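You operate a simulated robot arm through the tools that you are given. There is no shell and no other tool. Be economical: measure what you need, move in short steps, check, and stop when the job is done.

You run a simulated two-armed robot. Do the job below in one go: nothing can be reset, and whatever is moved stays where it is left.

TASK
Open the counter drawer, fetch the 3 Ah battery from the front of the work tray and set it in the inside of the counter drawer, then shut the drawer. Fetch the filter that says "PTP 9151" from the top of the grey cabinet and set it on the low bin. Do these in any order. Set down upright: battery.

Only the result counts: the job must be done as asked and must still hold three seconds after the hand-in. Knocking over, shifting, dropping, spilling or breaking anything else fails it.

THE ROBOT
Two 7-joint arms with two-finger parallel grippers on one trunk, on a base that drives. Base frame: it is fixed to the floor where the robot stands at the start and does not move with it; the origin is under the middle of the robot, x ahead of it, y to its left, z up. Readings come in mm, degrees, newtons and seconds.
The left shoulder is at the start at [110, 180, 1151], the right one opposite. With the tool pointing down near the work surface each hand reaches from about 300 to 680 mm from the robot's upright axis, wherever it stands, measured 20 degrees to its own side. Places, roughly: battery [-2750, 2500, 1000]; counter drawer [700, -200, 800]; filter [-2000, 2000, 1000]; inside of the counter drawer [700, -200, 700]; low bin [-2700, 4800, 100]. Payload 1.57 kg a hand.
The tool frame of a hand sits at the grasp point between the pads (the TCP): z along the fingers, y along the line on which they close. The tips reach 30 mm beyond it. Largest opening 80 mm; finger width 17, thickness 12; the body of the gripper, 40 by 82 mm, starts 80 mm behind the TCP.
Orientation is told as [roll, pitch, yaw] about the base's x, y, z axes, in that order, counted from this pose: with the fingers straight down and closing along the base's y, the tool's x points along the base's -x, its y along +y and its z along -z.

THE INTERFACE
- The arms move only by the tool jog_arm. It takes "left_series", "right_series" or both (then of equal length, played together; a hand with none holds still); each is a list of rows, each an object (a shift or turn left out is 0, a gripper value left out holds the last) with "translation": the shift along the tool's x, y, z in units of 300 mm (1.0 is 300 mm), a list of three; "angular": the turn, a rotation vector about the tool's x, y, z in units of 45 degrees (1.0 is 45 degrees), a list of three; "hand": the gripper command, from -1 (shut) to 1 (fully open), values between in proportion. In form: [{"translation": [x, y, z], "angular": [ax, ay, az], "hand": hand}, ...]. A call has 1 to 20 rows; each row is the pose to reach, as a shift and turn from the pose commanded when the call began, along the tool's axes at that moment. A call with a number of a shift or a turn outside -1 to 1 is refused whole. Each row takes 0.2 s and may step no farther than 50 mm and 8.6 degrees from the row before; otherwise, or with a gripper value out of range, the whole call is refused. Where a pose cannot be reached the arm comes as near as it can. A force on the tool above 40 N (or 10 N above the force at the start of the call, whichever is more), or a blocked arm, ends the call early, and 0.2 s more pass. The fingers move at their own pace (about 153 mm/s each) and stop on an object; they squeeze with about 24 N. The grip force told is the motor's: it shows also when the fingers shut on nothing. Time passes only in rows, and 0.2 s behind the last, so rows that repeat a pose let the fingers close. The reply holds the time, the measured pose of the TCP, the force on the tool along the base axes, the opening and the grip force, in the units named above and with some noise, with the torque about the TCP (base axes, N m) and any sound that the robot's microphone picked up.
- Cameras (640 x 400 px; columns grow to the right, rows downward): "scene" is now at [169.2, 47.5, 1363.5]; the picture's right is [0.00, -1.00, 0.00], its down [-0.72, -0.00, -0.69] and it looks along [0.69, 0.00, -0.72] (base axes); focal length 260 px, centre (320, 200). "left" rides on the left gripper at [72, 7, -122] in its tool frame; the picture's right is [-0.09, 1.00, 0.00], its down [-0.84, -0.08, -0.54] and it looks along [-0.54, -0.05, 0.84] (tool axes); focal length 238 px, centre (320, 200). "right" rides on the right gripper at [72, -7, -122] in its tool frame; the picture's right is [0.09, 1.00, 0.00], its down [-0.84, 0.08, -0.54] and it looks along [-0.54, 0.05, 0.84] (tool axes); focal length 238 px, centre (320, 200). There is no depth. A picture from a camera that has moved, and an enlarged one, comes with that camera's place and axes in the base frame and with its lens.
- get_image(camera): a new picture of that camera. It takes no simulated time.
- slide_trunk(by): slides the trunk up (or, below 0, down) by that many mm; the arms and the scene camera ride with it, the base frame stays. It gives what a move gives, with no picture.
- base_move(legs): drives the robot by 1 to 6 legs, each [ahead, left, turn to the left] in mm, mm and degrees, along the robot's own axes; the way and the turn of a leg run together, so that a leg with both is an arc; at most 1500 mm and 180 degrees a leg. The arms and the cameras ride along, it lands a little off, and it stops where it bumps. It gives what a move gives.
- aim_head(pan, tilt): turns the head with the scene camera to pan (to the left, within 86 degrees either way) and tilt (down, from -29 to 69), counted from straight ahead of the robot. It gives what a move gives.
- enlarge(camera, box): a new picture of the part [left, top, right, bottom] of that camera's present view, enlarged. It takes no simulated time.
- close_job(): hands the job in; it is judged then, once.

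Go step by step. Nothing tells you exact positions but the pictures and the camera data: compare them with the known pose of the tool, close in by small moves and look again before you grip or let go. The budget is 165 turns and 130 pictures, counting those below and the enlarged ones. Unless the task says otherwise, let go and move clear before handing in, and close with one line.

The tools are called after "Call:" as name(argument=value, ...) on one line, values as JSON. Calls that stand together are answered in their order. jog_arm: Moves the arms, as the interface text tells. Its arguments: {"type":"object","properties":{"left_series":{"type":"array","items":{"type":"object","properties":{"translation":{"type":"array","items":{"type":"number"}},"angular":{"type":"array","items":{"type":"number"}},"hand":{"type":"number"}}}},"right_series":{"type":"array","items":{"type":"object","properties":{"translation":{"type":"array","items":{"type":"number"}},"angular":{"type":"array","items":{"type":"number"}},"hand":{"type":"number"}}}}},"required":[]} The other tools are called the same way: slide_trunk (by) slides the trunk up or down; base_move (legs) drives the base; aim_head (pan, tilt) turns the head that bears the scene camera; get_image (camera) takes a picture; enlarge (camera, box) takes an enlarged picture of a part of a camera's view; close_job () hands the job in.

At the start:

```text
time_s: 0.0
left_position: [499.4, 329.8, 1013.1]
left_tool_rot: [0.0, 0.2, -0.1]
left_wrist_force: [1.8, 0.0, 0.9]
left_ft_torque: [0.02, 0.17, 0.04]
left_finger_gap: 79.9
left_gripper_force: 0.1
right_position: [480.2, -44.4, 1074.3]
right_tool_rot: [0.0, 0.0, -0.1]
right_wrist_force: [-1.2, 0.0, 0.7]
right_ft_torque: [0.06, -0.13, 0.02]
right_finger_gap: 79.9
right_gripper_force: 0.0
trunk travel left (down, up): [-725.0, 215.0]
robot x, y, heading: [37.1, 46.1, -0.1]
head pan, tilt: [0.3, 46.4]
```

scene: 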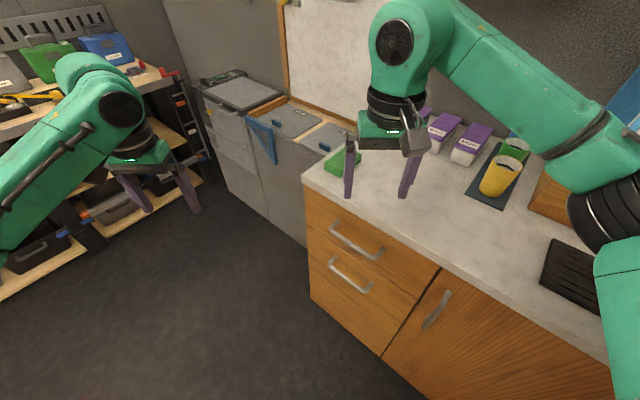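
right: 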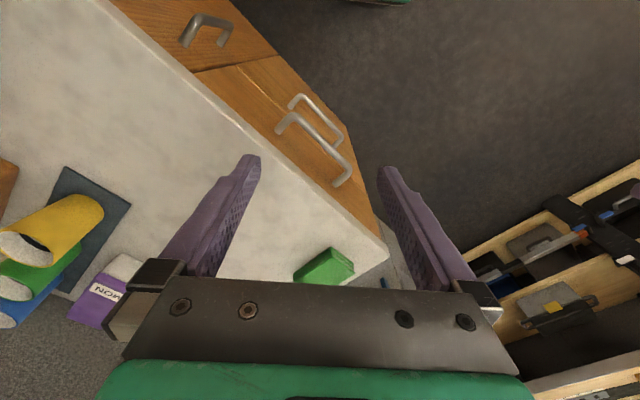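
left: 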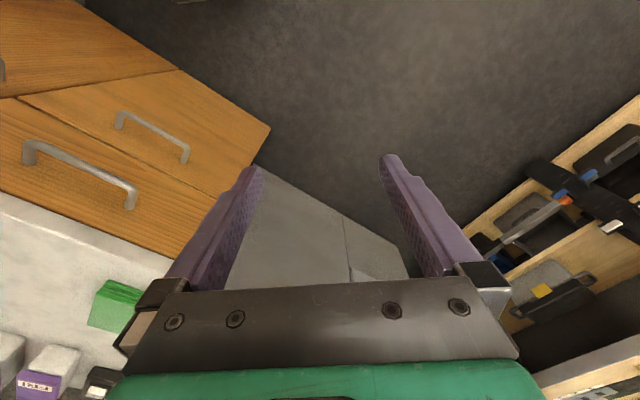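

I see the counter's front running diagonally, with the upper drawer handle at about (540, -35, 814) and the counter normal roughly 140°. First I back off, turn to face the drawer and look again.

Call:
base_move(legs=[[-250, 0, 0], [0, 0, -40.5], [0, 248, 0]])

Call:
get_image(camera="scene")

```text
time_s: 1.3
left_position: [431.8, 377.8, 1014.0]
left_tool_rot: [-0.1, -0.1, -1.9]
left_wrist_force: [0.0, 0.2, -0.4]
left_ft_torque: [-0.04, -0.02, -0.02]
left_finger_gap: 80.0
left_gripper_force: 0.1
right_position: [401.5, 3.8, 1074.8]
right_tool_rot: [-0.1, -0.2, -2.0]
right_wrist_force: [-0.1, 0.6, 0.3]
right_ft_torque: [-0.02, -0.05, 0.02]
right_finger_gap: 79.8
right_gripper_force: 0.0
trunk travel left (down, up): [-725.0, 215.0]
robot x, y, heading: [-34.0, 110.1, -2.0]
head pan, tilt: [0.3, 46.4]
stopped in leg 1: the robot was blocked; the commanded pose is now the measured one
```

```text
126 pictures are left
camera scene: at [93.1, 106.9, 1363.6], right [-0.03, -1.0, 0.0], down [-0.72, 0.02, -0.69], along [0.69, -0.02, -0.72], focal length 260 px, centre (320, 200)
```

scene: 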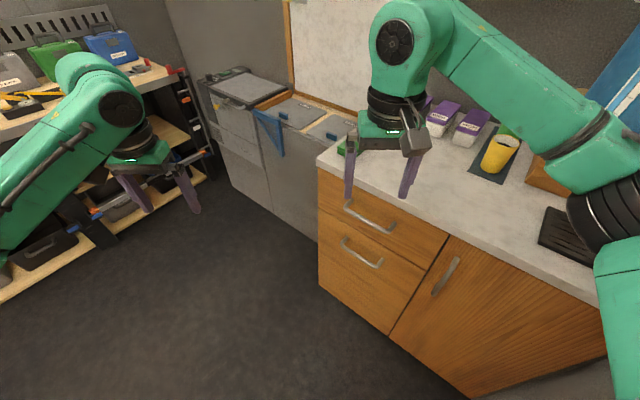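

The base caught on something behind it or on its right. I look around before moving again.

Call:
aim_head(pan=-80, tilt=50)

Call:
get_image(camera="scene")

Call:
aim_head(pan=80, tilt=40)

Call:
get_image(camera="scene")

```text
time_s: 2.9
left_position: [433.2, 376.9, 1014.0]
left_tool_rot: [-0.1, -0.1, -1.8]
left_wrist_force: [-0.2, 0.0, 0.1]
left_ft_torque: [-0.05, -0.01, -0.02]
left_finger_gap: 80.0
left_gripper_force: 0.0
right_position: [402.0, 5.2, 1074.0]
right_tool_rot: [0.0, 0.0, -2.0]
right_wrist_force: [-0.1, 0.1, -0.1]
right_ft_torque: [0.0, -0.02, 0.01]
right_finger_gap: 80.0
right_gripper_force: 0.0
trunk travel left (down, up): [-725.0, 215.0]
robot x, y, heading: [-35.3, 107.0, -2.1]
head pan, tilt: [-80.0, 50.0]
```

```text
125 pictures are left
camera scene: at [25.2, 31.6, 1358.6], right [-0.99, -0.14, 0.0], down [-0.11, 0.76, -0.64], along [0.09, -0.64, -0.77], focal length 260 px, centre (320, 200)
```

scene: 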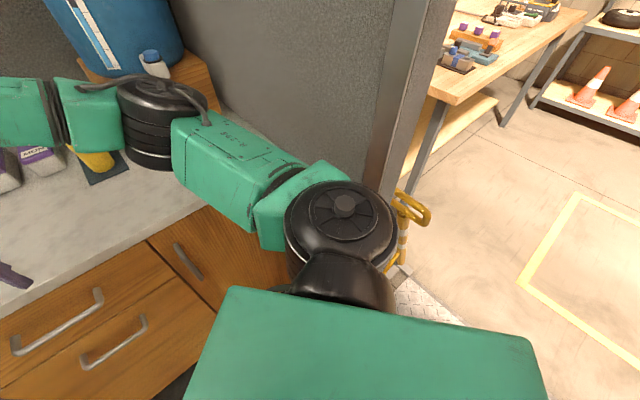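

```text
time_s: 5.3
left_position: [433.3, 377.3, 1013.8]
left_tool_rot: [0.0, 0.0, -1.8]
left_wrist_force: [0.1, 0.7, -0.1]
left_ft_torque: [0.01, -0.04, -0.02]
left_finger_gap: 80.3
left_gripper_force: 0.1
right_position: [402.6, 4.5, 1073.8]
right_tool_rot: [0.0, 0.0, -2.0]
right_wrist_force: [-0.4, -0.6, 0.9]
right_ft_torque: [-0.01, -0.02, 0.02]
right_finger_gap: 80.0
right_gripper_force: 0.1
trunk travel left (down, up): [-725.0, 215.0]
robot x, y, heading: [-33.6, 110.7, -1.8]
head pan, tilt: [80.0, 40.0]
```

```text
124 pictures are left
camera scene: at [31.7, 191.1, 1372.7], right [0.98, -0.21, 0.0], down [-0.13, -0.63, -0.77], along [0.16, 0.75, -0.64], focal length 260 px, centre (320, 200)
```

scene: 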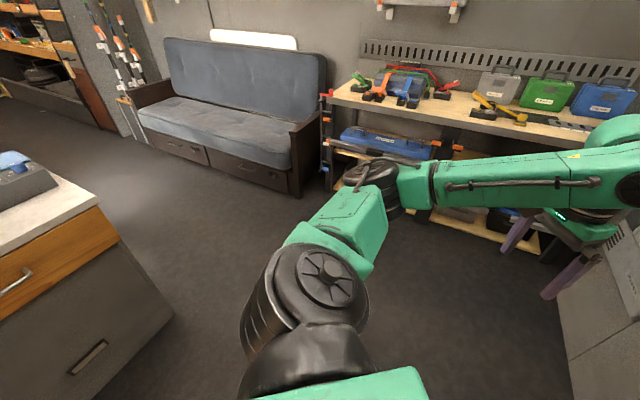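

The partition wall along the robot's right side was what blocked it, so I shift left first and then turn to face the drawer.

Call:
base_move(legs=[[0, 130, 0], [0, 0, -38.5]])

Call:
aim_head(pan=0, tilt=55)

Call:
get_image(camera="scene")

```text
time_s: 8.4
left_position: [501.8, 156.3, 1014.8]
left_tool_rot: [0.0, 0.0, -40.3]
left_wrist_force: [-0.5, -0.7, 0.0]
left_ft_torque: [0.01, -0.01, 0.03]
left_finger_gap: 80.1
left_gripper_force: 0.1
right_position: [245.7, -117.5, 1076.2]
right_tool_rot: [0.0, 0.0, -40.3]
right_wrist_force: [1.1, 0.0, -0.8]
right_ft_torque: [-0.01, -0.01, 0.03]
right_finger_gap: 80.0
right_gripper_force: 0.1
trunk travel left (down, up): [-725.0, 215.0]
robot x, y, heading: [-34.4, 234.1, -40.2]
head pan, tilt: [80.0, 40.0]
```

```text
time_s: 9.9
left_position: [501.7, 156.7, 1014.4]
left_tool_rot: [0.1, -0.1, -40.3]
left_wrist_force: [0.2, 0.3, 0.5]
left_ft_torque: [0.03, 0.0, 0.01]
left_finger_gap: 80.1
left_gripper_force: 0.0
right_position: [246.2, -117.9, 1073.6]
right_tool_rot: [0.0, 0.0, -40.3]
right_wrist_force: [1.0, -0.3, -0.5]
right_ft_torque: [-0.03, -0.01, 0.02]
right_finger_gap: 79.9
right_gripper_force: 0.0
trunk travel left (down, up): [-725.0, 215.0]
robot x, y, heading: [-31.6, 235.5, -40.2]
head pan, tilt: [0.0, 55.0]
```

```text
123 pictures are left
camera scene: at [61.0, 157.3, 1352.0], right [-0.65, -0.76, 0.0], down [-0.63, 0.53, -0.57], along [0.44, -0.37, -0.82], focal length 260 px, centre (320, 200)
```

scene: 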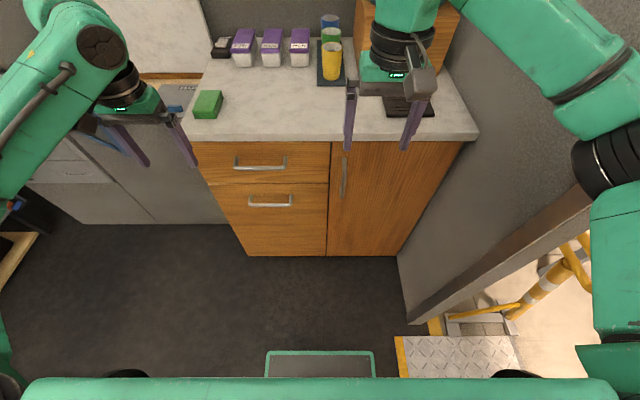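

Now square to the counter with the upper drawer handle at about 580 mm ahead, 153 mm left, z ≈ 840. I lower the trunk and pitch the left hand to point at the counter.

Call:
slide_trunk(by=-200)

Call:
jog_arm(left_series=[{"angular": [0, -0.167, 0], "translation": [0.05, 0, -0.05]}, {"angular": [0, -0.333, 0], "translation": [0.1, 0, -0.1]}, {"angular": [0, -0.5, 0], "translation": [0.15, 0, -0.1]}, {"angular": [0, -0.667, 0], "translation": [0.2, 0, -0.1]}, {"angular": [0, -0.833, 0], "translation": [0.2, 0, -0.1]}, {"angular": [0, -1, 0], "translation": [0.2, 0, -0.1]}, {"angular": [0, -1, 0], "translation": [0.2, 0, -0.1]}])

Call:
jog_arm(left_series=[{"angular": [0, -0.167, 0]}, {"angular": [0, -0.333, 0]}, {"angular": [0, -0.5, 0]}, {"angular": [0, -0.667, 0]}, {"angular": [0, -0.833, 0]}, {"angular": [0, -1, 0]}, {"angular": [0, -1, 0]}])

Call:
get_image(camera="scene")

```text
time_s: 12.1
left_position: [503.2, 155.3, 814.6]
left_tool_rot: [0.0, 0.0, -40.3]
left_wrist_force: [0.2, -0.2, -0.8]
left_ft_torque: [0.02, 0.04, -0.04]
left_finger_gap: 79.8
left_gripper_force: 0.0
right_position: [247.0, -116.4, 874.5]
right_tool_rot: [0.0, 0.0, -40.3]
right_wrist_force: [-1.2, 0.3, 0.5]
right_ft_torque: [-0.01, -0.01, 0.02]
right_finger_gap: 80.0
right_gripper_force: 0.0
trunk travel left (down, up): [-525.0, 415.0]
robot x, y, heading: [-30.4, 234.1, -40.7]
head pan, tilt: [0.0, 55.0]
```

```text
time_s: 13.7
left_position: [475.5, 189.4, 847.6]
left_tool_rot: [0.5, -29.1, -40.6]
left_wrist_force: [0.8, -0.5, 0.5]
left_ft_torque: [0.04, 0.0, -0.01]
left_finger_gap: 80.4
left_gripper_force: 0.0
left hand out of reach, approached as far as the arm can: row 4, 5, 6, 7
right_position: [246.5, -118.5, 874.8]
right_tool_rot: [0.0, 0.0, -40.4]
right_wrist_force: [0.4, 1.0, 0.6]
right_ft_torque: [0.03, 0.03, -0.03]
right_finger_gap: 80.1
right_gripper_force: 0.1
trunk travel left (down, up): [-525.0, 415.0]
robot x, y, heading: [-31.2, 232.7, -40.1]
head pan, tilt: [0.0, 55.0]
```

```text
time_s: 15.3
left_position: [547.7, 207.8, 923.7]
left_tool_rot: [0.8, -58.4, -41.0]
left_wrist_force: [0.5, 0.1, 0.1]
left_ft_torque: [-0.02, -0.04, 0.0]
left_finger_gap: 80.1
left_gripper_force: 0.0
left hand out of reach, approached as far as the arm can: row 1, 2, 3, 4, 5, 6, 7
right_position: [246.3, -116.6, 875.5]
right_tool_rot: [0.0, -0.1, -40.2]
right_wrist_force: [-0.4, -0.6, 1.0]
right_ft_torque: [-0.01, -0.01, -0.02]
right_finger_gap: 79.9
right_gripper_force: 0.0
trunk travel left (down, up): [-525.0, 415.0]
robot x, y, heading: [-29.3, 237.0, -40.1]
head pan, tilt: [0.0, 55.0]
```

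```text
122 pictures are left
camera scene: at [60.9, 157.3, 1152.0], right [-0.65, -0.76, 0.0], down [-0.62, 0.53, -0.57], along [0.44, -0.37, -0.82], focal length 260 px, centre (320, 200)
```

scene: 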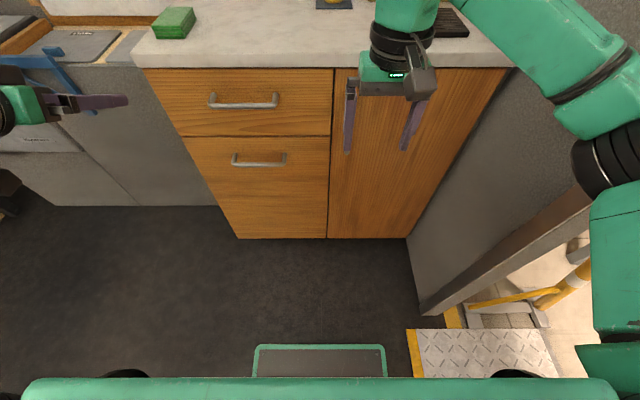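

The arm is too folded here for a level hand. I back off 200 mm to give it room, then extend and finish the pitch.

Call:
base_move(legs=[[-200, 0, 0]])

Call:
jog_arm(left_series=[{"translation": [0, 0, 0.16]}, {"translation": [0, 0, 0.32]}, {"translation": [0, 0, 0.48]}, {"translation": [0, 0, 0.6]}, {"angular": [0, -0.167, 0], "translation": [0, 0, 0.6]}, {"angular": [0, -0.333, 0], "translation": [0, 0, 0.6]}, {"angular": [0, -0.5, 0], "translation": [0, 0, 0.6]}, {"angular": [0, -0.667, 0], "translation": [0, 0, 0.6]}, {"angular": [0, -0.7, 0], "translation": [0, 0, 0.6]}])

Call:
get_image(camera="scene")

```text
time_s: 16.9
left_position: [398.8, 334.6, 923.1]
left_tool_rot: [1.0, -58.4, -40.9]
left_wrist_force: [0.6, 0.5, -0.1]
left_ft_torque: [-0.02, -0.03, 0.0]
left_finger_gap: 80.0
left_gripper_force: 0.1
right_position: [98.2, 9.1, 874.9]
right_tool_rot: [0.1, -0.1, -40.2]
right_wrist_force: [0.0, 0.4, 0.2]
right_ft_torque: [0.01, 0.02, 0.02]
right_finger_gap: 79.9
right_gripper_force: 0.1
trunk travel left (down, up): [-525.0, 415.0]
robot x, y, heading: [-178.1, 364.0, -40.2]
head pan, tilt: [0.0, 55.0]
```

```text
time_s: 18.9
left_position: [517.0, 237.3, 827.0]
left_tool_rot: [74.0, -89.5, -114.1]
left_wrist_force: [0.4, 0.3, -0.2]
left_ft_torque: [-0.03, 0.03, -0.02]
left_finger_gap: 80.1
left_gripper_force: 0.1
right_position: [98.3, 8.7, 875.2]
right_tool_rot: [0.0, 0.1, -40.2]
right_wrist_force: [-0.4, 0.1, 0.7]
right_ft_torque: [0.02, 0.02, 0.01]
right_finger_gap: 79.7
right_gripper_force: 0.2
trunk travel left (down, up): [-525.0, 415.0]
robot x, y, heading: [-180.4, 361.1, -40.3]
head pan, tilt: [0.0, 55.0]
```

```text
121 pictures are left
camera scene: at [-87.4, 283.2, 1152.1], right [-0.65, -0.76, 0.0], down [-0.63, 0.53, -0.57], along [0.44, -0.37, -0.82], focal length 260 px, centre (320, 200)
```

scene: 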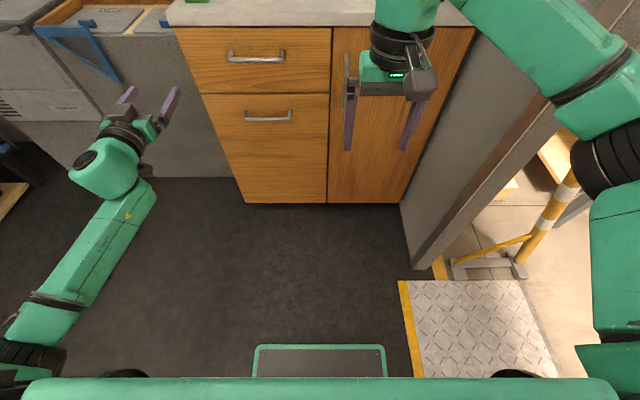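

The left hand is level at z 827; the handle bar I put at 805 mm ahead, 163 mm left, z ≈ 815. I slide the hand over in front of it and roll it so the fingers close vertically.

Call:
jog_arm(left_series=[{"translation": [0.02, -0.11, 0], "angular": [0, 0, 0.167]}, {"translation": [0.04, -0.22, 0], "angular": [0, 0, 0.333]}, {"translation": [0.04, -0.33, 0], "angular": [0, 0, 0.5]}, {"translation": [0.04, -0.44, 0], "angular": [0, 0, 0.667]}, {"translation": [0.04, -0.54, 0], "angular": [0, 0, 0.833]}, {"translation": [0.04, -0.64, 0], "angular": [0, 0, 1]}, {"translation": [0.04, -0.64, 0], "angular": [0, 0, 1]}])

Call:
jog_arm(left_series=[{"angular": [0, 0, 0.167]}, {"angular": [0, 0, 0.333]}, {"angular": [0, 0, 0.5]}, {"angular": [0, 0, 0.667]}, {"angular": [0, 0, 0.833]}, {"angular": [0, 0, 1]}, {"angular": [0, 0, 1]}])

Call:
get_image(camera="scene")

Call:
get_image(camera="left")

```text
time_s: 20.5
left_position: [392.1, 90.5, 815.5]
left_tool_rot: [89.8, -44.4, -130.0]
left_wrist_force: [-0.6, -0.9, -0.2]
left_ft_torque: [0.02, 0.01, 0.01]
left_finger_gap: 80.1
left_gripper_force: 0.0
right_position: [99.5, 8.4, 875.0]
right_tool_rot: [0.1, 0.0, -40.2]
right_wrist_force: [0.8, 0.2, -0.1]
right_ft_torque: [-0.02, -0.02, 0.03]
right_finger_gap: 79.8
right_gripper_force: 0.1
trunk travel left (down, up): [-525.0, 415.0]
robot x, y, heading: [-182.6, 363.6, -40.1]
head pan, tilt: [0.0, 55.0]
```

```text
time_s: 22.1
left_position: [393.0, 89.8, 814.8]
left_tool_rot: [89.9, 0.6, -130.2]
left_wrist_force: [0.6, 0.0, -0.4]
left_ft_torque: [0.04, -0.03, 0.02]
left_finger_gap: 79.8
left_gripper_force: 0.0
right_position: [98.6, 8.5, 874.1]
right_tool_rot: [0.0, 0.0, -40.2]
right_wrist_force: [-1.2, -0.4, 0.0]
right_ft_torque: [0.02, 0.03, 0.03]
right_finger_gap: 80.1
right_gripper_force: 0.1
trunk travel left (down, up): [-525.0, 415.0]
robot x, y, heading: [-180.4, 362.1, -40.3]
head pan, tilt: [0.0, 55.0]
```

```text
120 pictures are left
camera scene: at [-87.4, 283.1, 1152.0], right [-0.65, -0.76, 0.0], down [-0.63, 0.53, -0.57], along [0.44, -0.37, -0.82], focal length 260 px, centre (320, 200)
```

scene: 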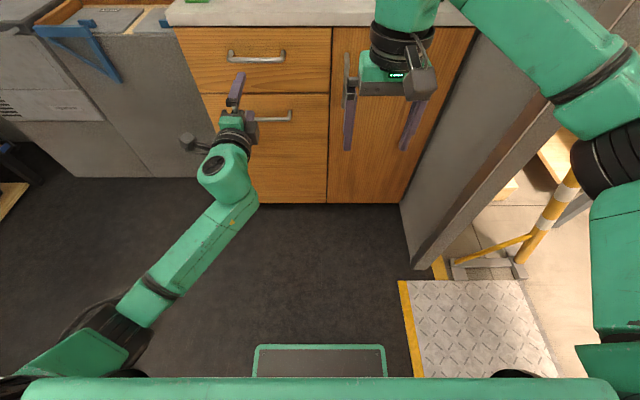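

```text
119 pictures are left
camera left: at [346.1, 221.9, 821.2], right [-0.06, -0.08, 0.99], down [-0.95, -0.29, -0.08], along [0.3, -0.95, -0.06], focal length 238 px, centre (320, 200)
```

left: 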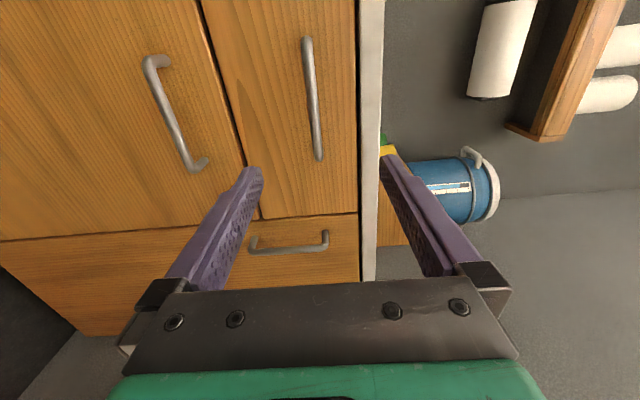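

The fingers straddle the handle's height nicely. I advance 150 mm, then check.

Call:
jog_arm(left_series=[{"translation": [0, -0.02, 0.13]}, {"translation": [0, -0.02, 0.26]}, {"translation": [0, -0.02, 0.38]}, {"translation": [0, -0.02, 0.5]}, {"translation": [0, -0.02, 0.5]}])

Call:
get_image(camera="left")

Call:
get_image(camera="scene")

```text
time_s: 23.3
left_position: [506.9, -10.3, 809.4]
left_tool_rot: [89.9, 0.6, -130.2]
left_wrist_force: [0.4, 0.5, 0.4]
left_ft_torque: [0.02, 0.0, -0.01]
left_finger_gap: 79.9
left_gripper_force: 0.1
right_position: [98.7, 9.9, 873.9]
right_tool_rot: [0.0, 0.0, -40.2]
right_wrist_force: [0.5, -0.1, 0.0]
right_ft_torque: [-0.01, 0.01, -0.01]
right_finger_gap: 80.0
right_gripper_force: 0.2
trunk travel left (down, up): [-525.0, 415.0]
robot x, y, heading: [-179.4, 364.3, -40.0]
head pan, tilt: [0.0, 55.0]
```

```text
118 pictures are left
camera left: at [459.8, 124.1, 815.5], right [-0.06, -0.08, 0.99], down [-0.95, -0.29, -0.08], along [0.29, -0.95, -0.06], focal length 238 px, centre (320, 200)
```

left: 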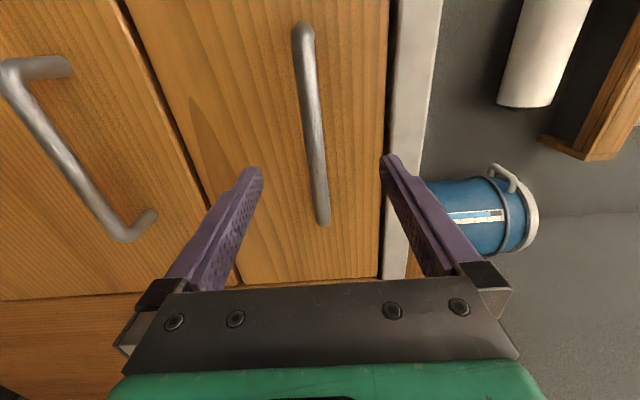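

```text
117 pictures are left
camera scene: at [-87.7, 283.3, 1152.1], right [-0.65, -0.76, 0.0], down [-0.63, 0.53, -0.57], along [0.44, -0.37, -0.82], focal length 260 px, centre (320, 200)
```

scene: 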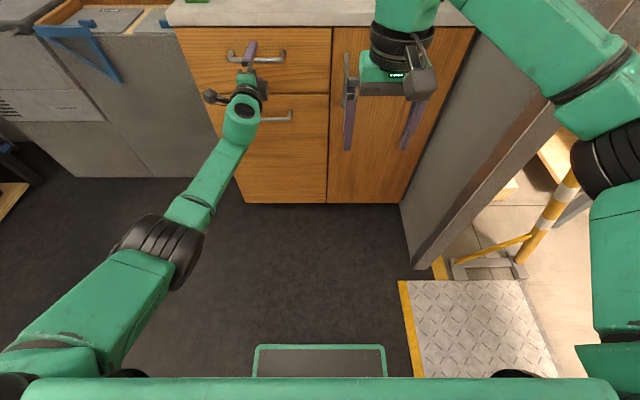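

The bar lies centred between the fingers, about 55 mm beyond the TCP. I advance 48 mm and close.

Call:
jog_arm(left_series=[{"translation": [0, 0, 0.06]}, {"translation": [0, 0, 0.12]}, {"translation": [0, 0, 0.16]}, {"translation": [0, 0, 0.16]}, {"translation": [0, 0, 0.16], "hand": -1}, {"translation": [0, 0, 0.16], "hand": -1}, {"translation": [0, 0, 0.16], "hand": -1}, {"translation": [0, 0, 0.16], "hand": -1}])

Call:
get_image(camera="left")

```text
time_s: 25.1
left_position: [542.4, -22.4, 806.4]
left_tool_rot: [88.9, 0.5, -130.2]
left_wrist_force: [-17.8, 8.7, -29.7]
left_ft_torque: [0.01, 0.39, 0.24]
left_finger_gap: 13.6
left_gripper_force: 30.1
left hand out of reach, approached as far as the arm can: row 2, 3, 4, 5, 6, 7, 8
right_position: [101.8, 6.9, 872.9]
right_tool_rot: [-0.1, 0.3, -40.2]
right_wrist_force: [1.0, -0.4, 0.2]
right_ft_torque: [-0.03, -0.02, 0.04]
right_finger_gap: 79.7
right_gripper_force: 0.1
trunk travel left (down, up): [-525.0, 415.0]
robot x, y, heading: [-176.9, 363.3, -40.1]
head pan, tilt: [0.0, 55.0]
```

```text
116 pictures are left
camera left: at [494.8, 110.0, 815.1], right [-0.05, -0.09, 0.99], down [-0.95, -0.29, -0.07], along [0.29, -0.95, -0.07], focal length 238 px, centre (320, 200)
```

left: 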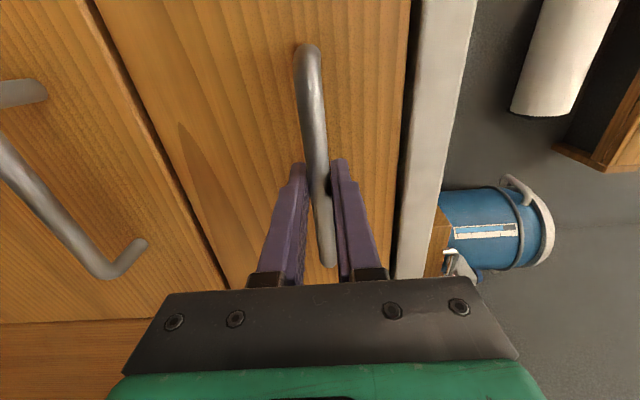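

The bar is gripped (13.6 mm). I pull the drawer open by backing the base, first a little.

Call:
base_move(legs=[[-80, 0, 0]])

Call:
get_image(camera="scene")

```text
time_s: 26.1
left_position: [482.5, 26.3, 807.2]
left_tool_rot: [88.9, 0.5, -130.1]
left_wrist_force: [-3.9, -4.9, -28.0]
left_ft_torque: [-0.15, 0.33, -0.26]
left_finger_gap: 13.8
left_gripper_force: 30.1
right_position: [41.9, 56.4, 871.7]
right_tool_rot: [0.0, 0.3, -40.3]
right_wrist_force: [0.3, -0.4, 0.6]
right_ft_torque: [0.01, -0.02, -0.01]
right_finger_gap: 79.8
right_gripper_force: 0.0
trunk travel left (down, up): [-525.0, 415.0]
robot x, y, heading: [-241.6, 415.8, -40.2]
head pan, tilt: [0.0, 55.0]
```

```text
115 pictures are left
camera scene: at [-142.8, 330.2, 1151.2], right [-0.64, -0.76, 0.0], down [-0.63, 0.53, -0.57], along [0.43, -0.37, -0.82], focal length 260 px, centre (320, 200)
```

scene: 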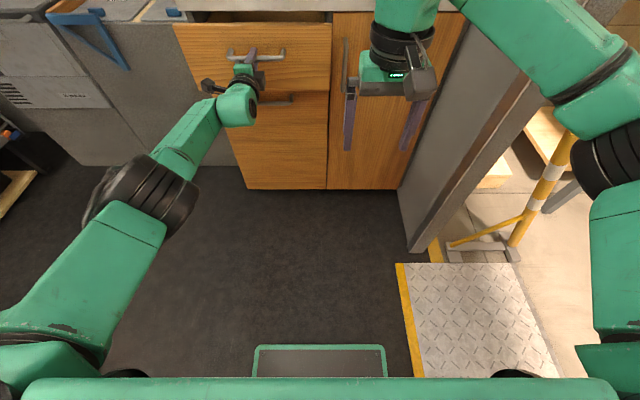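

The drawer follows. I keep pulling.

Call:
base_move(legs=[[-220, 0, 0]])

Call:
get_image(camera="scene")

```text
time_s: 27.8
left_position: [317.2, 166.3, 806.9]
left_tool_rot: [88.8, 0.5, -130.0]
left_wrist_force: [-3.2, -6.6, -19.9]
left_ft_torque: [-0.19, 0.32, -0.33]
left_finger_gap: 13.7
left_gripper_force: 29.7
right_position: [-122.8, 196.5, 872.4]
right_tool_rot: [-0.1, 0.3, -40.2]
right_wrist_force: [0.2, 0.6, -0.1]
right_ft_torque: [0.04, -0.01, 0.01]
right_finger_gap: 80.0
right_gripper_force: 0.0
trunk travel left (down, up): [-525.0, 415.0]
robot x, y, heading: [-405.7, 552.1, -40.3]
head pan, tilt: [0.0, 55.0]
```

```text
114 pictures are left
camera scene: at [-309.0, 469.9, 1151.4], right [-0.64, -0.76, 0.0], down [-0.63, 0.53, -0.57], along [0.44, -0.37, -0.82], focal length 260 px, centre (320, 200)
```

scene: 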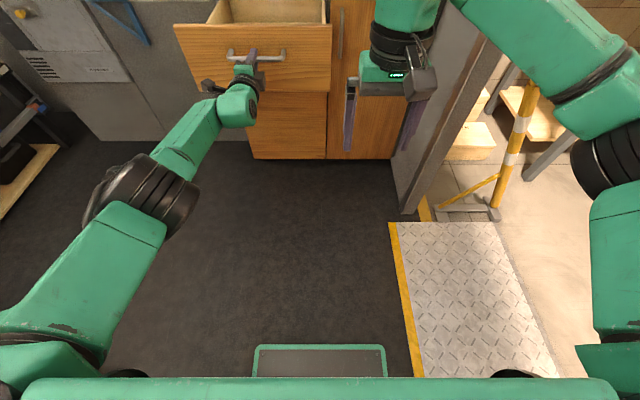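

The drawer is open about 295 mm. I let go, pull back, raise the trunk and look around for the route.

Call:
jog_arm(left_series=[{"hand": 1}, {"hand": 1}, {"hand": 1}, {"translation": [0, 0, -0.12]}, {"translation": [0, 0, -0.24]}, {"translation": [0, 0, -0.36]}, {"translation": [0, 0, -0.46]}, {"translation": [0, 0, -0.46]}])

Call:
slide_trunk(by=200)

Call:
aim_head(pan=86, tilt=30)

Call:
get_image(camera="scene")

Call:
aim_head(pan=-86, tilt=30)

Call:
get_image(camera="scene")

```text
time_s: 29.6
left_position: [208.3, 255.2, 812.0]
left_tool_rot: [89.0, 0.5, -130.3]
left_wrist_force: [0.2, -0.3, -0.8]
left_ft_torque: [0.01, 0.0, 0.01]
left_finger_gap: 80.0
left_gripper_force: 0.0
left hand out of reach, approached as far as the arm can: row 4
right_position: [-125.7, 198.6, 874.5]
right_tool_rot: [0.0, 0.1, -40.2]
right_wrist_force: [0.3, 0.0, -0.5]
right_ft_torque: [0.0, 0.0, -0.03]
right_finger_gap: 80.1
right_gripper_force: 0.1
trunk travel left (down, up): [-525.0, 415.0]
robot x, y, heading: [-405.3, 555.0, -40.1]
head pan, tilt: [0.0, 55.0]
```

```text
time_s: 31.8
left_position: [210.6, 254.4, 1011.7]
left_tool_rot: [89.1, 0.5, -130.1]
left_wrist_force: [0.5, -0.4, 0.2]
left_ft_torque: [-0.01, -0.01, -0.02]
left_finger_gap: 80.0
left_gripper_force: 0.1
right_position: [-126.1, 198.6, 1074.7]
right_tool_rot: [0.0, 0.1, -40.1]
right_wrist_force: [-0.9, -0.5, -0.2]
right_ft_torque: [0.0, 0.0, 0.0]
right_finger_gap: 79.8
right_gripper_force: 0.1
trunk travel left (down, up): [-725.0, 215.0]
robot x, y, heading: [-403.4, 551.2, -40.1]
head pan, tilt: [0.0, 55.0]
```

```text
time_s: 33.4
left_position: [210.0, 255.5, 1012.8]
left_tool_rot: [89.1, 0.5, -130.1]
left_wrist_force: [0.0, 0.1, 0.6]
left_ft_torque: [0.01, 0.0, -0.02]
left_finger_gap: 80.1
left_gripper_force: 0.1
right_position: [-125.5, 199.7, 1074.3]
right_tool_rot: [0.1, -0.1, -40.2]
right_wrist_force: [-0.6, -0.2, 0.3]
right_ft_torque: [0.03, 0.0, 0.01]
right_finger_gap: 80.1
right_gripper_force: 0.0
trunk travel left (down, up): [-725.0, 215.0]
robot x, y, heading: [-406.3, 552.5, -40.0]
head pan, tilt: [85.9, 30.0]
```

```text
113 pictures are left
camera scene: at [-304.6, 584.4, 1388.1], right [0.72, -0.7, 0.0], down [-0.35, -0.36, -0.87], along [0.6, 0.62, -0.5], focal length 260 px, centre (320, 200)
```

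scene: 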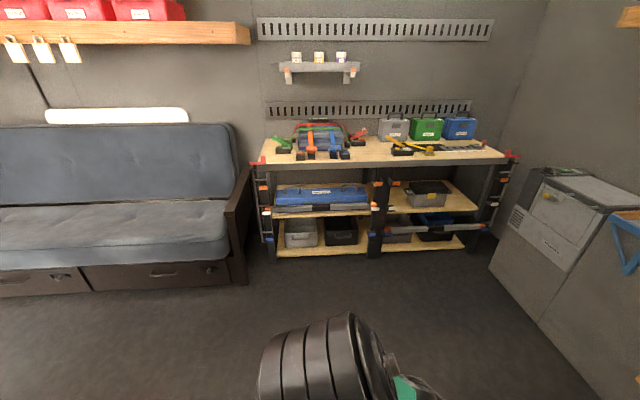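

```text
time_s: 36.0
left_position: [209.8, 254.6, 1013.1]
left_tool_rot: [89.1, 0.5, -130.0]
left_wrist_force: [0.3, -0.4, 0.6]
left_ft_torque: [0.01, 0.01, 0.0]
left_finger_gap: 80.0
left_gripper_force: 0.0
right_position: [-125.4, 200.2, 1074.9]
right_tool_rot: [0.1, 0.0, -40.2]
right_wrist_force: [-0.6, -0.4, 1.1]
right_ft_torque: [-0.03, -0.04, 0.0]
right_finger_gap: 79.9
right_gripper_force: 0.1
trunk travel left (down, up): [-725.0, 215.0]
robot x, y, heading: [-403.0, 550.6, -40.4]
head pan, tilt: [-85.9, 30.0]
```

```text
112 pictures are left
camera scene: at [-420.9, 446.4, 1388.1], right [-0.81, 0.59, 0.0], down [0.29, 0.4, -0.87], along [-0.51, -0.7, -0.5], focal length 260 px, centre (320, 200)
```

scene: 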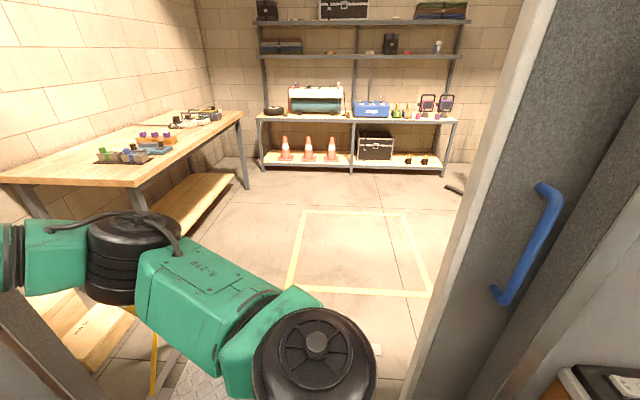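

The tray lies behind the robot, past an island on the left. I shift away from the wall and turn left in part, then look.

Call:
base_move(legs=[[0, 300, 0], [0, 0, 90]])

Call:
aim_head(pan=60, tilt=35)

Call:
get_image(camera="scene")

```text
time_s: 41.8
left_position: [86.3, 1393.8, 1013.4]
left_tool_rot: [89.1, 0.5, -40.4]
left_wrist_force: [-0.3, -0.3, 0.1]
left_ft_torque: [0.04, 0.01, 0.03]
left_finger_gap: 80.0
left_gripper_force: 0.0
right_position: [140.9, 1058.2, 1073.7]
right_tool_rot: [0.0, 0.0, 49.6]
right_wrist_force: [0.1, 0.0, 1.0]
right_ft_torque: [0.01, 0.02, 0.0]
right_finger_gap: 80.0
right_gripper_force: 0.2
trunk travel left (down, up): [-725.0, 215.0]
robot x, y, heading: [-210.6, 781.8, 49.4]
head pan, tilt: [-85.9, 30.0]
```

```text
time_s: 44.1
left_position: [86.8, 1393.6, 1011.8]
left_tool_rot: [89.1, 0.6, -40.4]
left_wrist_force: [0.2, -0.4, 0.2]
left_ft_torque: [-0.01, -0.01, -0.01]
left_finger_gap: 80.1
left_gripper_force: 0.0
right_position: [143.3, 1058.5, 1074.5]
right_tool_rot: [0.0, 0.0, 49.6]
right_wrist_force: [0.1, -0.7, 0.2]
right_ft_torque: [0.0, -0.02, -0.03]
right_finger_gap: 79.9
right_gripper_force: 0.0
trunk travel left (down, up): [-725.0, 215.0]
robot x, y, heading: [-214.4, 779.6, 49.5]
head pan, tilt: [60.0, 35.0]
```

```text
111 pictures are left
camera scene: at [-210.4, 902.1, 1380.3], right [0.94, 0.34, 0.0], down [0.19, -0.54, -0.82], along [-0.28, 0.77, -0.57], focal length 260 px, centre (320, 200)
```

scene: 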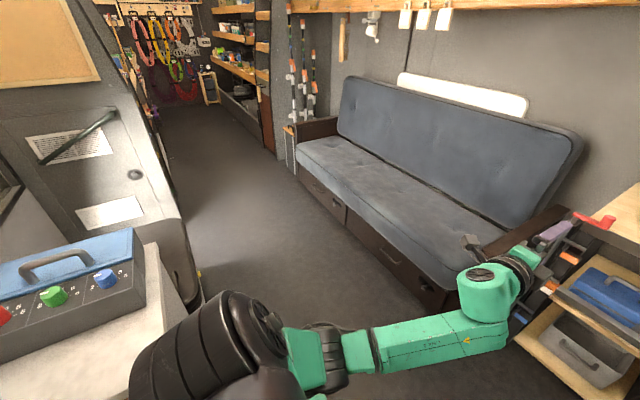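

I see the corridor running back past the island on the left and the sofa on the right. I move into its middle, turn along it and look ahead.

Call:
base_move(legs=[[260, 0, 0], [0, 0, 90.5], [0, -260, 0]])

Call:
aim_head(pan=10, tilt=20)

Call:
get_image(camera="scene")

```text
time_s: 51.3
left_position: [-484.5, 1480.9, 1011.6]
left_tool_rot: [89.1, 0.5, 49.4]
left_wrist_force: [-0.6, -0.9, -0.5]
left_ft_torque: [0.03, -0.04, 0.02]
left_finger_gap: 79.7
left_gripper_force: 0.0
right_position: [-149.0, 1533.5, 1074.2]
right_tool_rot: [-0.1, 0.0, 139.3]
right_wrist_force: [1.1, -0.7, 0.3]
right_ft_torque: [0.01, 0.02, 0.01]
right_finger_gap: 80.1
right_gripper_force: 0.0
trunk travel left (down, up): [-725.0, 215.0]
robot x, y, heading: [127.5, 1180.6, 139.2]
head pan, tilt: [60.0, 35.0]
```

```text
time_s: 52.5
left_position: [-483.7, 1481.9, 1012.0]
left_tool_rot: [89.1, 0.5, 49.3]
left_wrist_force: [-0.2, 0.3, -0.9]
left_ft_torque: [0.01, 0.0, 0.01]
left_finger_gap: 80.2
left_gripper_force: 0.0
right_position: [-147.8, 1534.5, 1074.1]
right_tool_rot: [0.0, -0.1, 139.5]
right_wrist_force: [1.1, 0.9, 0.1]
right_ft_torque: [-0.07, -0.01, -0.02]
right_finger_gap: 79.8
right_gripper_force: 0.1
trunk travel left (down, up): [-725.0, 215.0]
robot x, y, heading: [123.6, 1179.9, 139.6]
head pan, tilt: [10.0, 20.0]
```

```text
110 pictures are left
camera scene: at [8.6, 1260.1, 1404.1], right [0.51, 0.86, 0.0], down [0.29, -0.17, -0.94], along [-0.81, 0.48, -0.34], focal length 260 px, centre (320, 200)
```

scene: 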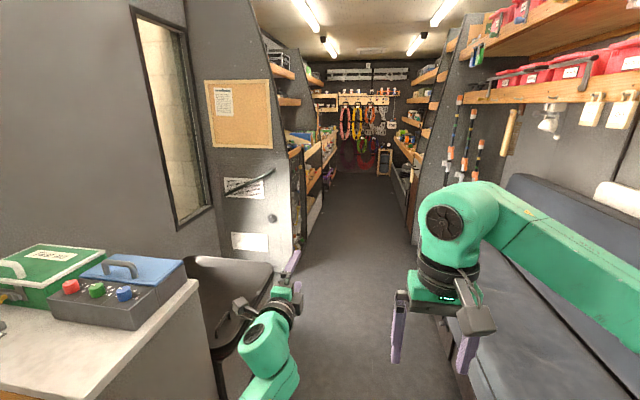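

The corridor is clear between the racks. I drive 1400 mm along it and look left for the grey cabinet.

Call:
base_move(legs=[[1400, -40, 0]])

Call:
aim_head(pan=60, tilt=30)

Call:
get_image(camera="scene")

```text
time_s: 59.4
left_position: [-1524.7, 2388.4, 1012.5]
left_tool_rot: [89.1, 0.4, 50.6]
left_wrist_force: [-0.3, 0.4, 0.7]
left_ft_torque: [0.02, 0.01, -0.01]
left_finger_gap: 79.9
left_gripper_force: 0.1
right_position: [-1188.4, 2449.8, 1075.0]
right_tool_rot: [0.0, 0.0, 140.5]
right_wrist_force: [-0.2, 0.0, -0.3]
right_ft_torque: [-0.02, -0.02, 0.01]
right_finger_gap: 80.3
right_gripper_force: 0.1
trunk travel left (down, up): [-725.0, 215.0]
robot x, y, heading: [-904.4, 2099.5, 140.6]
head pan, tilt: [10.0, 20.0]
```

```text
time_s: 60.5
left_position: [-1524.6, 2388.9, 1011.5]
left_tool_rot: [89.1, 0.5, 50.6]
left_wrist_force: [0.0, -0.3, -0.5]
left_ft_torque: [0.0, -0.03, -0.03]
left_finger_gap: 80.1
left_gripper_force: 0.0
right_position: [-1188.8, 2450.0, 1075.1]
right_tool_rot: [0.0, 0.0, 140.6]
right_wrist_force: [-0.2, 0.2, 0.0]
right_ft_torque: [0.01, -0.01, 0.01]
right_finger_gap: 79.9
right_gripper_force: 0.2
trunk travel left (down, up): [-725.0, 215.0]
robot x, y, heading: [-906.8, 2099.8, 140.5]
head pan, tilt: [60.0, 30.0]
```

```text
109 pictures are left
camera scene: at [-1031.1, 2100.1, 1388.1], right [-0.35, 0.94, 0.0], down [0.47, 0.18, -0.87], along [-0.81, -0.3, -0.5], focal length 260 px, centre (320, 200)
```

scene: 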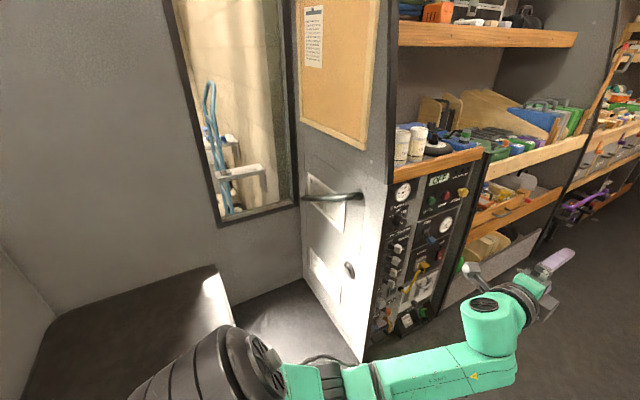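

The grey cabinet is the control-panel rack ahead-left, with the filters on its top. I first fold the left hand to point down and close in, so that it doesn't sweep over the racks.

Call:
jog_arm(left_series=[{"angular": [0.167, 0, 0], "translation": [0, 0, -0.08]}, {"angular": [0.333, 0, 0], "translation": [0, 0, -0.16]}, {"angular": [0.5, 0, 0], "translation": [0, 0, -0.24]}, {"angular": [0.667, 0, 0], "translation": [0, 0, -0.32]}, {"angular": [0.833, 0, 0], "translation": [0, 0, -0.4]}, {"angular": [1, 0, 0], "translation": [0, 0, -0.48]}, {"angular": [1, 0, 0], "translation": [0, 0, -0.48]}])

Call:
jog_arm(left_series=[{"angular": [0.167, 0, 0], "translation": [0, 0, -0.08]}, {"angular": [0.333, 0, 0], "translation": [0, -0.05, -0.16]}, {"angular": [0.5, 0, 0], "translation": [0, -0.1, -0.2]}, {"angular": [0.667, 0, 0], "translation": [0, -0.15, -0.24]}, {"angular": [0.833, 0, 0], "translation": [0, -0.2, -0.28]}, {"angular": [1, 0, 0], "translation": [0, -0.25, -0.28]}, {"angular": [1, 0, 0], "translation": [0, -0.25, -0.28]}])

Call:
get_image(camera="scene")

```text
time_s: 62.1
left_position: [-1411.6, 2295.8, 1013.5]
left_tool_rot: [44.0, 0.5, 50.5]
left_wrist_force: [-0.7, -0.2, 0.2]
left_ft_torque: [-0.01, 0.01, -0.02]
left_finger_gap: 80.0
left_gripper_force: 0.0
right_position: [-1189.3, 2449.7, 1073.9]
right_tool_rot: [0.0, -0.1, 140.6]
right_wrist_force: [-0.8, 0.5, -0.4]
right_ft_torque: [0.01, 0.03, -0.02]
right_finger_gap: 80.0
right_gripper_force: 0.1
trunk travel left (down, up): [-725.0, 215.0]
robot x, y, heading: [-903.3, 2101.7, 140.6]
head pan, tilt: [60.0, 30.0]
```

```text
time_s: 63.8
left_position: [-1326.4, 2226.2, 1023.4]
left_tool_rot: [-0.9, 0.6, 50.6]
left_wrist_force: [0.2, 0.2, 0.8]
left_ft_torque: [0.0, 0.02, 0.01]
left_finger_gap: 80.1
left_gripper_force: 0.1
right_position: [-1189.0, 2449.5, 1074.2]
right_tool_rot: [-0.1, 0.0, 140.5]
right_wrist_force: [0.5, -0.6, 0.9]
right_ft_torque: [0.01, 0.0, 0.02]
right_finger_gap: 80.0
right_gripper_force: 0.1
trunk travel left (down, up): [-725.0, 215.0]
robot x, y, heading: [-906.8, 2097.9, 140.6]
head pan, tilt: [60.0, 30.0]
```

```text
108 pictures are left
camera scene: at [-1030.9, 2099.9, 1388.1], right [-0.35, 0.94, 0.0], down [0.47, 0.18, -0.87], along [-0.81, -0.3, -0.5], focal length 260 px, centre (320, 200)
```

scene: 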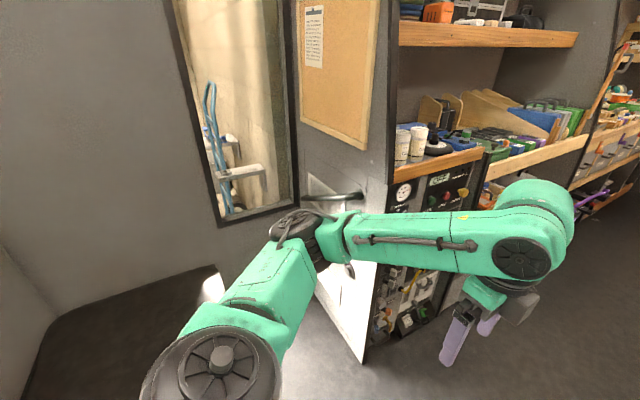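

Folded. Now drive alongside the cabinet and turn to face it.

Call:
base_move(legs=[[600, -60, 0], [0, 0, 89.5]])

Call:
aim_head(pan=0, tilt=30)

Call:
get_image(camera="scene")

```text
time_s: 71.0
left_position: [-1447.3, 2102.5, 1023.3]
left_tool_rot: [-0.9, 0.5, 141.8]
left_wrist_force: [0.0, 0.5, 0.0]
left_ft_torque: [0.04, 0.01, 0.02]
left_finger_gap: 80.2
left_gripper_force: 0.0
right_position: [-1672.0, 2233.8, 1074.4]
right_tool_rot: [0.0, 0.0, -128.2]
right_wrist_force: [0.2, 0.5, -0.2]
right_ft_torque: [0.02, -0.01, 0.01]
right_finger_gap: 80.0
right_gripper_force: 0.0
trunk travel left (down, up): [-725.0, 215.0]
robot x, y, heading: [-1328.5, 2527.0, -128.2]
head pan, tilt: [60.0, 30.0]
```

```text
time_s: 72.3
left_position: [-1444.9, 2102.3, 1023.4]
left_tool_rot: [-0.9, 0.5, 141.9]
left_wrist_force: [-0.7, -0.3, -0.4]
left_ft_torque: [0.03, 0.0, 0.0]
left_finger_gap: 79.9
left_gripper_force: 0.1
right_position: [-1673.2, 2235.0, 1074.3]
right_tool_rot: [0.0, 0.0, -128.2]
right_wrist_force: [-0.1, 0.6, -0.4]
right_ft_torque: [0.0, -0.01, -0.01]
right_finger_gap: 79.7
right_gripper_force: 0.0
trunk travel left (down, up): [-725.0, 215.0]
robot x, y, heading: [-1328.2, 2526.5, -128.2]
head pan, tilt: [0.0, 30.0]
```

```text
107 pictures are left
camera scene: at [-1417.7, 2414.7, 1388.1], right [-0.79, 0.62, 0.0], down [0.31, 0.39, -0.87], along [-0.53, -0.68, -0.5], focal length 260 px, centre (320, 200)
```

scene: 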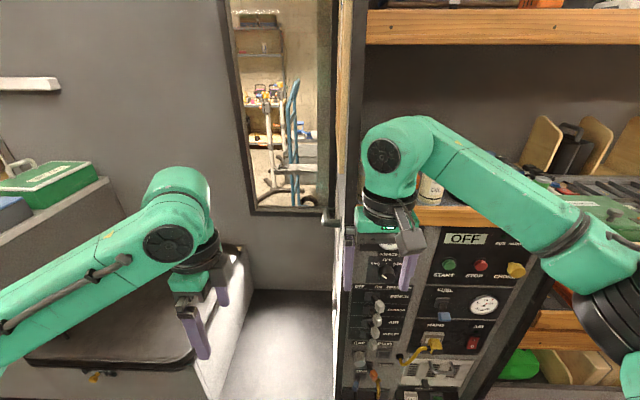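

The cabinet is ahead-right; the filters are hidden behind the right hand. I strafe right and look with both cameras.

Call:
base_move(legs=[[0, 0, -1.8], [0, -130, 0]])

Call:
get_image(camera="scene")

Call:
get_image(camera="right")

```text
time_s: 74.0
left_position: [-1556.8, 2187.7, 1022.5]
left_tool_rot: [-0.8, 0.4, 140.3]
left_wrist_force: [0.2, -0.2, -0.1]
left_ft_torque: [-0.02, -0.02, 0.02]
left_finger_gap: 80.1
left_gripper_force: 0.0
right_position: [-1779.9, 2327.3, 1075.3]
right_tool_rot: [-0.1, 0.1, -129.6]
right_wrist_force: [0.2, 0.1, -0.5]
right_ft_torque: [0.02, 0.02, 0.02]
right_finger_gap: 80.0
right_gripper_force: 0.0
trunk travel left (down, up): [-725.0, 215.0]
robot x, y, heading: [-1425.3, 2608.6, -129.4]
head pan, tilt: [0.0, 30.0]
```

```text
106 pictures are left
camera scene: at [-1519.3, 2499.4, 1388.1], right [-0.77, 0.64, 0.0], down [0.32, 0.39, -0.87], along [-0.55, -0.67, -0.5], focal length 260 px, centre (320, 200)
```

scene: 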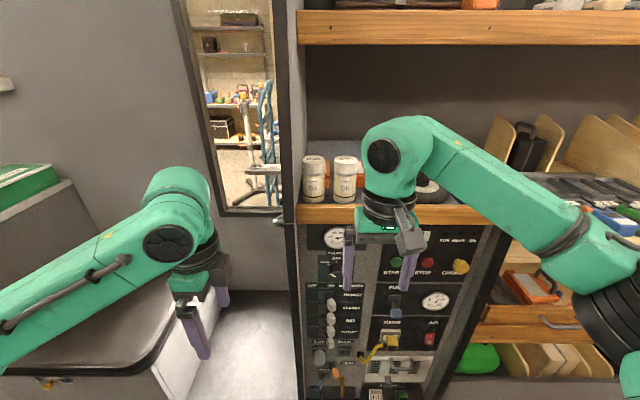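

```text
105 pictures are left
camera right: at [-1737.5, 2385.0, 1195.9], right [0.82, -0.57, 0.0], down [-0.47, -0.69, 0.54], along [-0.31, -0.45, -0.84], focal length 238 px, centre (320, 200)
```

right: 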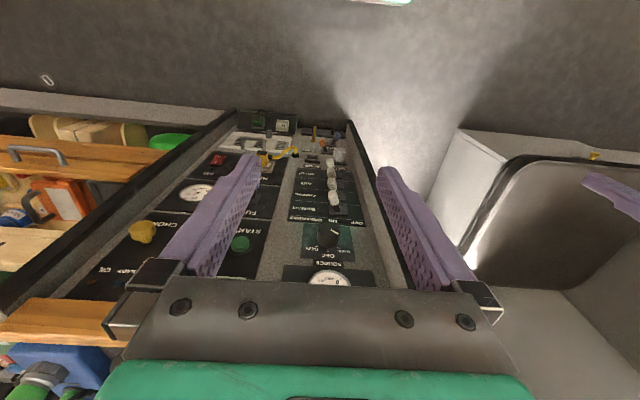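

Call:
enlarge(camera="scene", box=[290, 140, 370, 215])

```text
5.33 times, centred on (330, 178) of scene
camera zoom: at [-1519.3, 2499.4, 1388.1], right [-0.77, 0.64, 0.0], down [0.32, 0.39, -0.87], along [-0.55, -0.67, -0.5], focal length 1387 px, centre (267, 320)
```

zoom: 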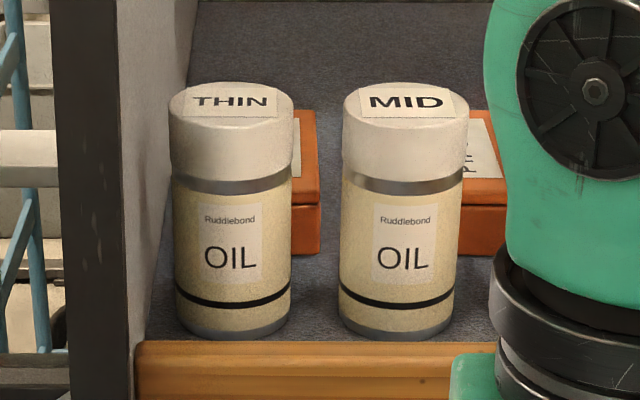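

Those two are oil cans; orange boxes behind them carry labels and may be the filters. I move the right hand aside to see.

Call:
jog_arm(right_series=[{"translation": [0.05, -0.15, 0]}, {"translation": [0.1, -0.3, 0]}, {"translation": [0.15, -0.45, 0]}, {"translation": [0.2, -0.6, 0]}, {"translation": [0.2, -0.75, 0]}, {"translation": [0.2, -0.85, 0]}, {"translation": [0.2, -0.85, 0]}])

Call:
get_image(camera="scene")

Call:
enlarge(camera="scene", box=[290, 120, 450, 220])

```text
time_s: 75.6
left_position: [-1558.4, 2188.8, 1022.8]
left_tool_rot: [-0.9, 0.4, 140.4]
left_wrist_force: [0.1, 1.2, -0.1]
left_ft_torque: [-0.02, 0.03, -0.01]
left_finger_gap: 80.2
left_gripper_force: 0.0
right_position: [-1937.3, 2536.9, 1073.7]
right_tool_rot: [0.0, 0.0, -129.7]
right_wrist_force: [0.4, 0.0, -0.1]
right_ft_torque: [0.05, 0.01, 0.01]
right_finger_gap: 80.2
right_gripper_force: 0.1
trunk travel left (down, up): [-725.0, 215.0]
robot x, y, heading: [-1429.9, 2609.6, -129.7]
head pan, tilt: [0.0, 30.0]
```

```text
103 pictures are left
camera scene: at [-1520.1, 2500.2, 1388.1], right [-0.77, 0.64, 0.0], down [0.32, 0.38, -0.87], along [-0.55, -0.67, -0.5], focal length 260 px, centre (320, 200)
```

scene: 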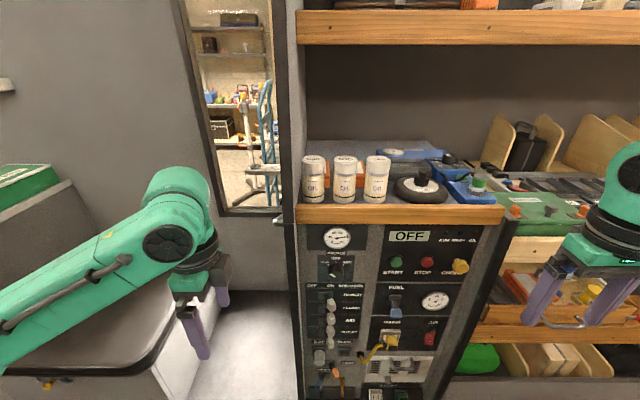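

```text
4.00 times, centred on (370, 170) of scene
camera zoom: at [-1520.1, 2500.2, 1388.1], right [-0.77, 0.64, 0.0], down [0.32, 0.38, -0.87], along [-0.55, -0.67, -0.5], focal length 1041 px, centre (120, 320)
```

zoom: 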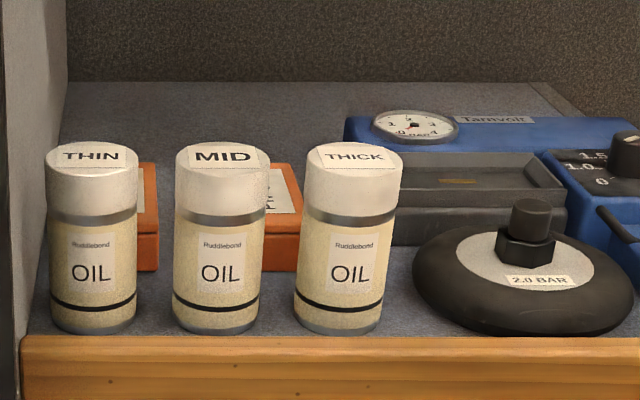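

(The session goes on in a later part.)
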